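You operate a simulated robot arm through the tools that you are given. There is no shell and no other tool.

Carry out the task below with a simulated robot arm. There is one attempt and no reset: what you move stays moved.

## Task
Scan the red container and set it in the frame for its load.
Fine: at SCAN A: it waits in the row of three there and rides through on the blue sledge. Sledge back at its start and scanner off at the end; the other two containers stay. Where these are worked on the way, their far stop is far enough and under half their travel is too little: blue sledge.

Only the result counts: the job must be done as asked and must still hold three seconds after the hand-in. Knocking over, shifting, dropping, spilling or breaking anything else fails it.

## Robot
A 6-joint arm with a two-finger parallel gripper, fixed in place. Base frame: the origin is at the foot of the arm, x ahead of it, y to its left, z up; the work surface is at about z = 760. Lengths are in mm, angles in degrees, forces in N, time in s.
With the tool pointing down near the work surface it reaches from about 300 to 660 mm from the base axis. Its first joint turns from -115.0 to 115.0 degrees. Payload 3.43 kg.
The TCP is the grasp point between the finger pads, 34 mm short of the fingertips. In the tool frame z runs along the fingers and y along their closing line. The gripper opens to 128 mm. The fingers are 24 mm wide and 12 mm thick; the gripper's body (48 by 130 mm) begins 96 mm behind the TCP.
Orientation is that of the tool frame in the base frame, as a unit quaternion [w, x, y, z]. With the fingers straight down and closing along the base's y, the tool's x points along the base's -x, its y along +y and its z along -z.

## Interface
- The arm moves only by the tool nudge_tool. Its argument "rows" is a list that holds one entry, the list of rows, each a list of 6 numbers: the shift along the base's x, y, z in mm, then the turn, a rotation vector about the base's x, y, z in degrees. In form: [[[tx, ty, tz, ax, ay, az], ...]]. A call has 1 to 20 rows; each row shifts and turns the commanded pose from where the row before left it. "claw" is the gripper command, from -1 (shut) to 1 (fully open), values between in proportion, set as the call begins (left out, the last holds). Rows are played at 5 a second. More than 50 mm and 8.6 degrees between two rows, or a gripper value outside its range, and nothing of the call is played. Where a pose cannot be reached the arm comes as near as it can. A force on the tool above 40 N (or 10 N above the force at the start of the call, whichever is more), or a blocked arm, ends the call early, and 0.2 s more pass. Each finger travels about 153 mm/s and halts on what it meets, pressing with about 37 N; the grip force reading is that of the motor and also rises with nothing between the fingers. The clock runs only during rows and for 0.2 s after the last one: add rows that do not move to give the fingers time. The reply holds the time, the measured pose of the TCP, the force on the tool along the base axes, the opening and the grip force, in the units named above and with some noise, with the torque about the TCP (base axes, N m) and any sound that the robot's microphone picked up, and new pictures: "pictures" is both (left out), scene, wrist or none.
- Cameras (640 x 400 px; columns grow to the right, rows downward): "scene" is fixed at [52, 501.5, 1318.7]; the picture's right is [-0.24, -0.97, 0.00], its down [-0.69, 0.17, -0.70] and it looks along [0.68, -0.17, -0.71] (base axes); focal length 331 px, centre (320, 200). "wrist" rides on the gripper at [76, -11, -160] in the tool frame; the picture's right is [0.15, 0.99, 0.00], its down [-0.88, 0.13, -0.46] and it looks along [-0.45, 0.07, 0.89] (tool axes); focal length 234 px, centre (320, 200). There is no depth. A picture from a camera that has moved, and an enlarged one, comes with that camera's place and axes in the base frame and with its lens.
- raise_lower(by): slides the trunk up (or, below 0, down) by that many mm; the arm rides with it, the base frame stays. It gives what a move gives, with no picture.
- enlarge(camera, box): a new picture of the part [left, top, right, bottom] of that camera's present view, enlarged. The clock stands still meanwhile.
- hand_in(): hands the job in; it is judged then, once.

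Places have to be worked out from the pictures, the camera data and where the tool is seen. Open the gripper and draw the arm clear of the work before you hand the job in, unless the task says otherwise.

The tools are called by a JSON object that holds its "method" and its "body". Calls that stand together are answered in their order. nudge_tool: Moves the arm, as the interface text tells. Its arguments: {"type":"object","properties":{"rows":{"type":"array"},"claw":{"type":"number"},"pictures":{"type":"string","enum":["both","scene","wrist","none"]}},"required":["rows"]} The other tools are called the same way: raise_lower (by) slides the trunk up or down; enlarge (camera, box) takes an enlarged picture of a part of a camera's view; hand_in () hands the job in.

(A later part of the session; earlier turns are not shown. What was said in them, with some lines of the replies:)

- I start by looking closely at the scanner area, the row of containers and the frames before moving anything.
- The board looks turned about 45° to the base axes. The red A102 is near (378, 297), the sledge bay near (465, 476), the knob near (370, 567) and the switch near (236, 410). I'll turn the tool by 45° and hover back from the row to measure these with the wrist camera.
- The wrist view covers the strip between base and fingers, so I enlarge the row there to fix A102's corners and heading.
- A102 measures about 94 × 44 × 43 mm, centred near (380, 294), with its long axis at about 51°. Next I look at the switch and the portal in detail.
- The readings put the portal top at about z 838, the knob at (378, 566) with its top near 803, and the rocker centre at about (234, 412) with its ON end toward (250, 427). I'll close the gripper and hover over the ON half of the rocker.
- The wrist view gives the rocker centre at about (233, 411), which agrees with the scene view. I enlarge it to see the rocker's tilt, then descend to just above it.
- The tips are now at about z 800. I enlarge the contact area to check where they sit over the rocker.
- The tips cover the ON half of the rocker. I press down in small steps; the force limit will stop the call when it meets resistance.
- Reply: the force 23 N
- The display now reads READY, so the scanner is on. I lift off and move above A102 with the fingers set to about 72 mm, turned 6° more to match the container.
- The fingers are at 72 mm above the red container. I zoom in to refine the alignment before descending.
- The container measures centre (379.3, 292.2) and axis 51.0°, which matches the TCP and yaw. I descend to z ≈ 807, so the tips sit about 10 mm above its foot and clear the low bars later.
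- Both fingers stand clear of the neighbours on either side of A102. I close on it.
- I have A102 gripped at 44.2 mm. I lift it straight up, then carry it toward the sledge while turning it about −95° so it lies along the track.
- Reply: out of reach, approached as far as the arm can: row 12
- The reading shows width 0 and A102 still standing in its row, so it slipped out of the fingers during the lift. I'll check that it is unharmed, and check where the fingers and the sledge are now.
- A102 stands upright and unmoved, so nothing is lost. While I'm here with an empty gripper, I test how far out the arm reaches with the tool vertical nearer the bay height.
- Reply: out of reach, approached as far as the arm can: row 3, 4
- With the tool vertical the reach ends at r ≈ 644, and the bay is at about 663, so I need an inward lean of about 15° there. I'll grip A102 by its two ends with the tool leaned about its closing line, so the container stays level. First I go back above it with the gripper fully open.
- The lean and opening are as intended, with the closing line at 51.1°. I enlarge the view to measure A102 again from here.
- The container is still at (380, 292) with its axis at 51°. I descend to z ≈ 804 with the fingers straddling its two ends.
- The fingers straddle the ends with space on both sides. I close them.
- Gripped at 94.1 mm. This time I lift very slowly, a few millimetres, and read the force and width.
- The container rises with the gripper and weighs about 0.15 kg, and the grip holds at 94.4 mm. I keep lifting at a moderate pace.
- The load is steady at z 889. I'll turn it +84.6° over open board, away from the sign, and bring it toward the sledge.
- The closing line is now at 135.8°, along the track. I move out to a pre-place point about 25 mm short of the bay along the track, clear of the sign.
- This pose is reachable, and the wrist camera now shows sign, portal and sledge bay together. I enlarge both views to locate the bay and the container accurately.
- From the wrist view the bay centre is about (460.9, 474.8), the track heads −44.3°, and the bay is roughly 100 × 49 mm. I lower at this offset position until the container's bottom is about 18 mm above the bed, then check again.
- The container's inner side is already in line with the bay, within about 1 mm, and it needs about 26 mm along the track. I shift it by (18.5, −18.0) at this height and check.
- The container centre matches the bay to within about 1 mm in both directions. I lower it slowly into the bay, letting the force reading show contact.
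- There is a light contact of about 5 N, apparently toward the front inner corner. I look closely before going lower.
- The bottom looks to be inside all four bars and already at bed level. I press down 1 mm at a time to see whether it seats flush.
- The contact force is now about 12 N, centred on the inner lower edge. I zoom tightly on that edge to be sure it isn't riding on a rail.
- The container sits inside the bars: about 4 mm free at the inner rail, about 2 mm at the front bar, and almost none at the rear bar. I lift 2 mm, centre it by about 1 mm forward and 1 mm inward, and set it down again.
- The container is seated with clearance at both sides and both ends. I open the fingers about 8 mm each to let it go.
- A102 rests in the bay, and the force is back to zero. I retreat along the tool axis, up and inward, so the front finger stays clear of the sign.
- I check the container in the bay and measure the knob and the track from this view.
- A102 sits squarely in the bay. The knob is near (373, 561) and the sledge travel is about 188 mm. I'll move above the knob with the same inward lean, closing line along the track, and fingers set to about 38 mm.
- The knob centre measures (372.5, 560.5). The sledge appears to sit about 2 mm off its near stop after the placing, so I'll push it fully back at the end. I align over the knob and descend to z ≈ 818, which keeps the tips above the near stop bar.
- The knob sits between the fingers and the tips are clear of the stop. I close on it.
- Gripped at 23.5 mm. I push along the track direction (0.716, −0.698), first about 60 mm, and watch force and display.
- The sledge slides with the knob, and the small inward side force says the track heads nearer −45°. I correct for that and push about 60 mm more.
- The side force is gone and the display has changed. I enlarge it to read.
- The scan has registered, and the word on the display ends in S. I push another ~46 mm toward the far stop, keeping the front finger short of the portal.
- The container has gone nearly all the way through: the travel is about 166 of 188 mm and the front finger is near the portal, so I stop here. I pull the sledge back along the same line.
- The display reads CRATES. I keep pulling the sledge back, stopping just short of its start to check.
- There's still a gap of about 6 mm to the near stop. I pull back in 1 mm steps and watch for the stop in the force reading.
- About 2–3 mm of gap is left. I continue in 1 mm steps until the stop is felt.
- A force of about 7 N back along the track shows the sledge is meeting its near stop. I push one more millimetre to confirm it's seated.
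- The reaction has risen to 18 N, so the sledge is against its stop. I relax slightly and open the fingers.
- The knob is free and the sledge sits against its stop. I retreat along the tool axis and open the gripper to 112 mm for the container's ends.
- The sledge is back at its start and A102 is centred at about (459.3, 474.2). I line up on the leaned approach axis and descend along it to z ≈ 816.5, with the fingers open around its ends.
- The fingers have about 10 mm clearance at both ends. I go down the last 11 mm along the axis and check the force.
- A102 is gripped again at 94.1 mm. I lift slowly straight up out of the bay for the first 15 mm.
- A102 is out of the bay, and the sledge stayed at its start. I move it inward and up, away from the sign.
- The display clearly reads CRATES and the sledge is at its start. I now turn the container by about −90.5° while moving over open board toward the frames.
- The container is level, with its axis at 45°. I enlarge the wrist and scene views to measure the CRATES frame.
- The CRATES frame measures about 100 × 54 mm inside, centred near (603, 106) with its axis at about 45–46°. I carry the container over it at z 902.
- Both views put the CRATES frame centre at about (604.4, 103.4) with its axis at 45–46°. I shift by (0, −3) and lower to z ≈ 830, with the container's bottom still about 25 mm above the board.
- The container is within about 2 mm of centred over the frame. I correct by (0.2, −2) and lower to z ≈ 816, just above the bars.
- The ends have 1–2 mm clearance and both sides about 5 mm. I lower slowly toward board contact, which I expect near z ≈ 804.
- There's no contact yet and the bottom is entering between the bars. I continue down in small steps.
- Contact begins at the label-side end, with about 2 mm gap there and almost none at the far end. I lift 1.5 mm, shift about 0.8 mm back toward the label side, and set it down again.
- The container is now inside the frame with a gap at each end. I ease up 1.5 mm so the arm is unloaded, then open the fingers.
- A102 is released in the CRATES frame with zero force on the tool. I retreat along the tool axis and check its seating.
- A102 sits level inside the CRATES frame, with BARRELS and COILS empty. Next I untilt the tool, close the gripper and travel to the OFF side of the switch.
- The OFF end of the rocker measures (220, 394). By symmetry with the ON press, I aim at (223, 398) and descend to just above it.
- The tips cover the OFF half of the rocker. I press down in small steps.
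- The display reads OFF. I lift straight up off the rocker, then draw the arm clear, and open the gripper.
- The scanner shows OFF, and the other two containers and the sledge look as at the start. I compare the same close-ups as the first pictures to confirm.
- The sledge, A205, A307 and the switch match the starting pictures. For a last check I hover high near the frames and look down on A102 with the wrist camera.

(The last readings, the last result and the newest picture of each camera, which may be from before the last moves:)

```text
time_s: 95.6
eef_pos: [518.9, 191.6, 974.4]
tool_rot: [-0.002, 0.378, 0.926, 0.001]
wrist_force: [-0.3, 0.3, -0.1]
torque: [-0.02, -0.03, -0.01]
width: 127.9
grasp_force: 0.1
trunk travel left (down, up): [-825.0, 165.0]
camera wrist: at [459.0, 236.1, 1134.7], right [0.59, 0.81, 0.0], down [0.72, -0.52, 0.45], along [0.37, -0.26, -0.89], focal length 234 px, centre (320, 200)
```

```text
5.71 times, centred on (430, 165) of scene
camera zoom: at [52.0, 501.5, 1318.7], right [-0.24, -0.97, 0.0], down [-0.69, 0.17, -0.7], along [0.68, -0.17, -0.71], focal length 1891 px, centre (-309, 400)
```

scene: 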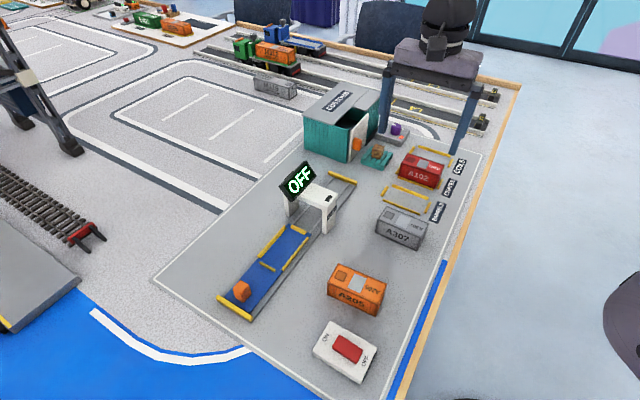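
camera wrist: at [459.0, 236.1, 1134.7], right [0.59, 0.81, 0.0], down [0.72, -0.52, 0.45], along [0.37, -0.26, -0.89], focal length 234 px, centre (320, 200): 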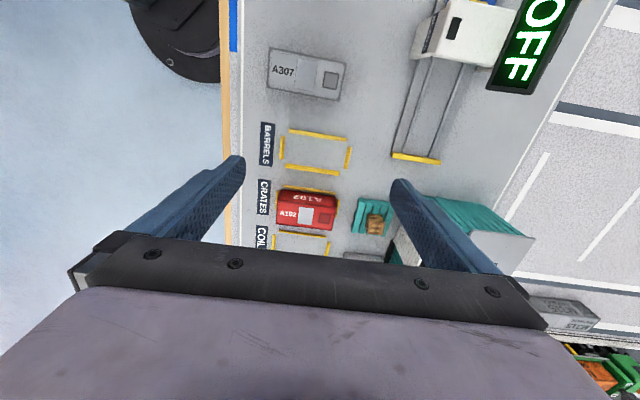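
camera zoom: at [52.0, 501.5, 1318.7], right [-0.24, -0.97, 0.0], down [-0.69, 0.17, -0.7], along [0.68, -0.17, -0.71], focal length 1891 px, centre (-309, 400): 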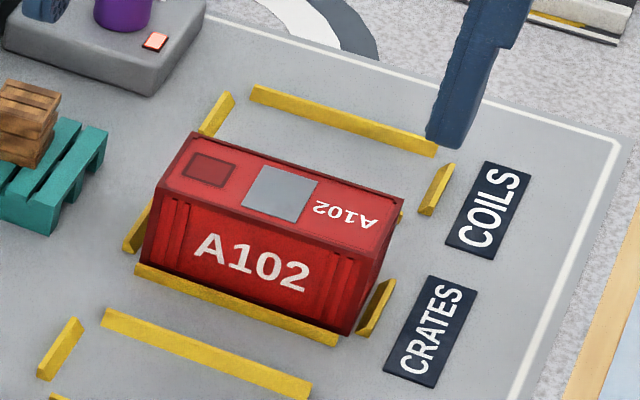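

A102 sits flat between all four bars of the CRATES frame. I draw the arm back, clear of the work, with the gripper open.

{"method": "nudge_tool", "body": {"rows": [[[-34.6, -6, 10, 0, 0, 0], [-34.6, -6, 10, 0, 0, 0], [-34.6, -6, 10, 0, 0, 0], [-34.6, -6, 10, 0, 0, 0], [-34.6, -6, 10, 0, 0, 0], [-34.6, -6, 10, 0, 0, 0], [0, 0, 0, 0, 0, 0], [0, 0, 0, 0, 0, 0]]], "claw": 1, "pictures": "scene"}}

```text
time_s: 97.4
eef_pos: [311.2, 156.1, 1033.2]
tool_rot: [-0.003, 0.376, 0.926, 0.001]
wrist_force: [-0.6, 1.1, -0.4]
torque: [-0.02, -0.02, 0.03]
width: 127.8
grasp_force: 0.1
trunk travel left (down, up): [-825.0, 165.0]
```

scene: 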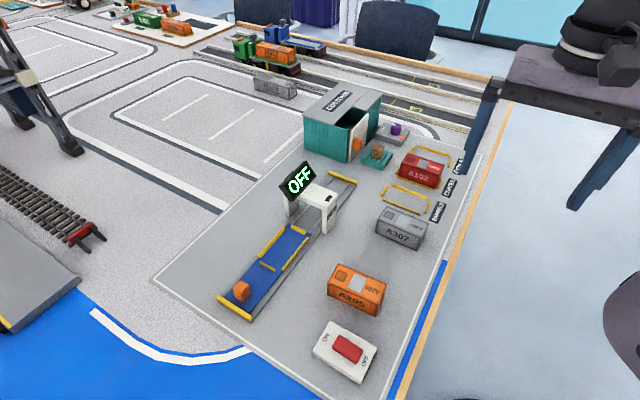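

The final picture shows the scanner OFF, the sledge at its start, A102 in the CRATES frame, A205 and A307 in place, and the arm clear with its gripper open. I hand the job in.

{"method": "hand_in", "body": {}}

```text
The job is handed in.
```

I scanned the red container A102 at SCAN A; the display read CRATES, so I set it in the CRATES frame. The job is handed in.

- **Scan:** the blue sledge went about 166 of its roughly 188 mm of travel, not all the way to the far stop. At the far stop the front finger would have hit the scanner portal. The display already showed the load at about 120 mm.
- **End state:** the last pictures show the scanner OFF and the sledge back against its near stop. A102 sits level between the four bars of the frame. A205 and A307 match their starting pictures, and the arm is clear with the gripper open.
- **Slip on the first pick-up:** my first grip on A102 slipped off as I lifted. The container stayed upright in its place, and I picked it up again by its ends.
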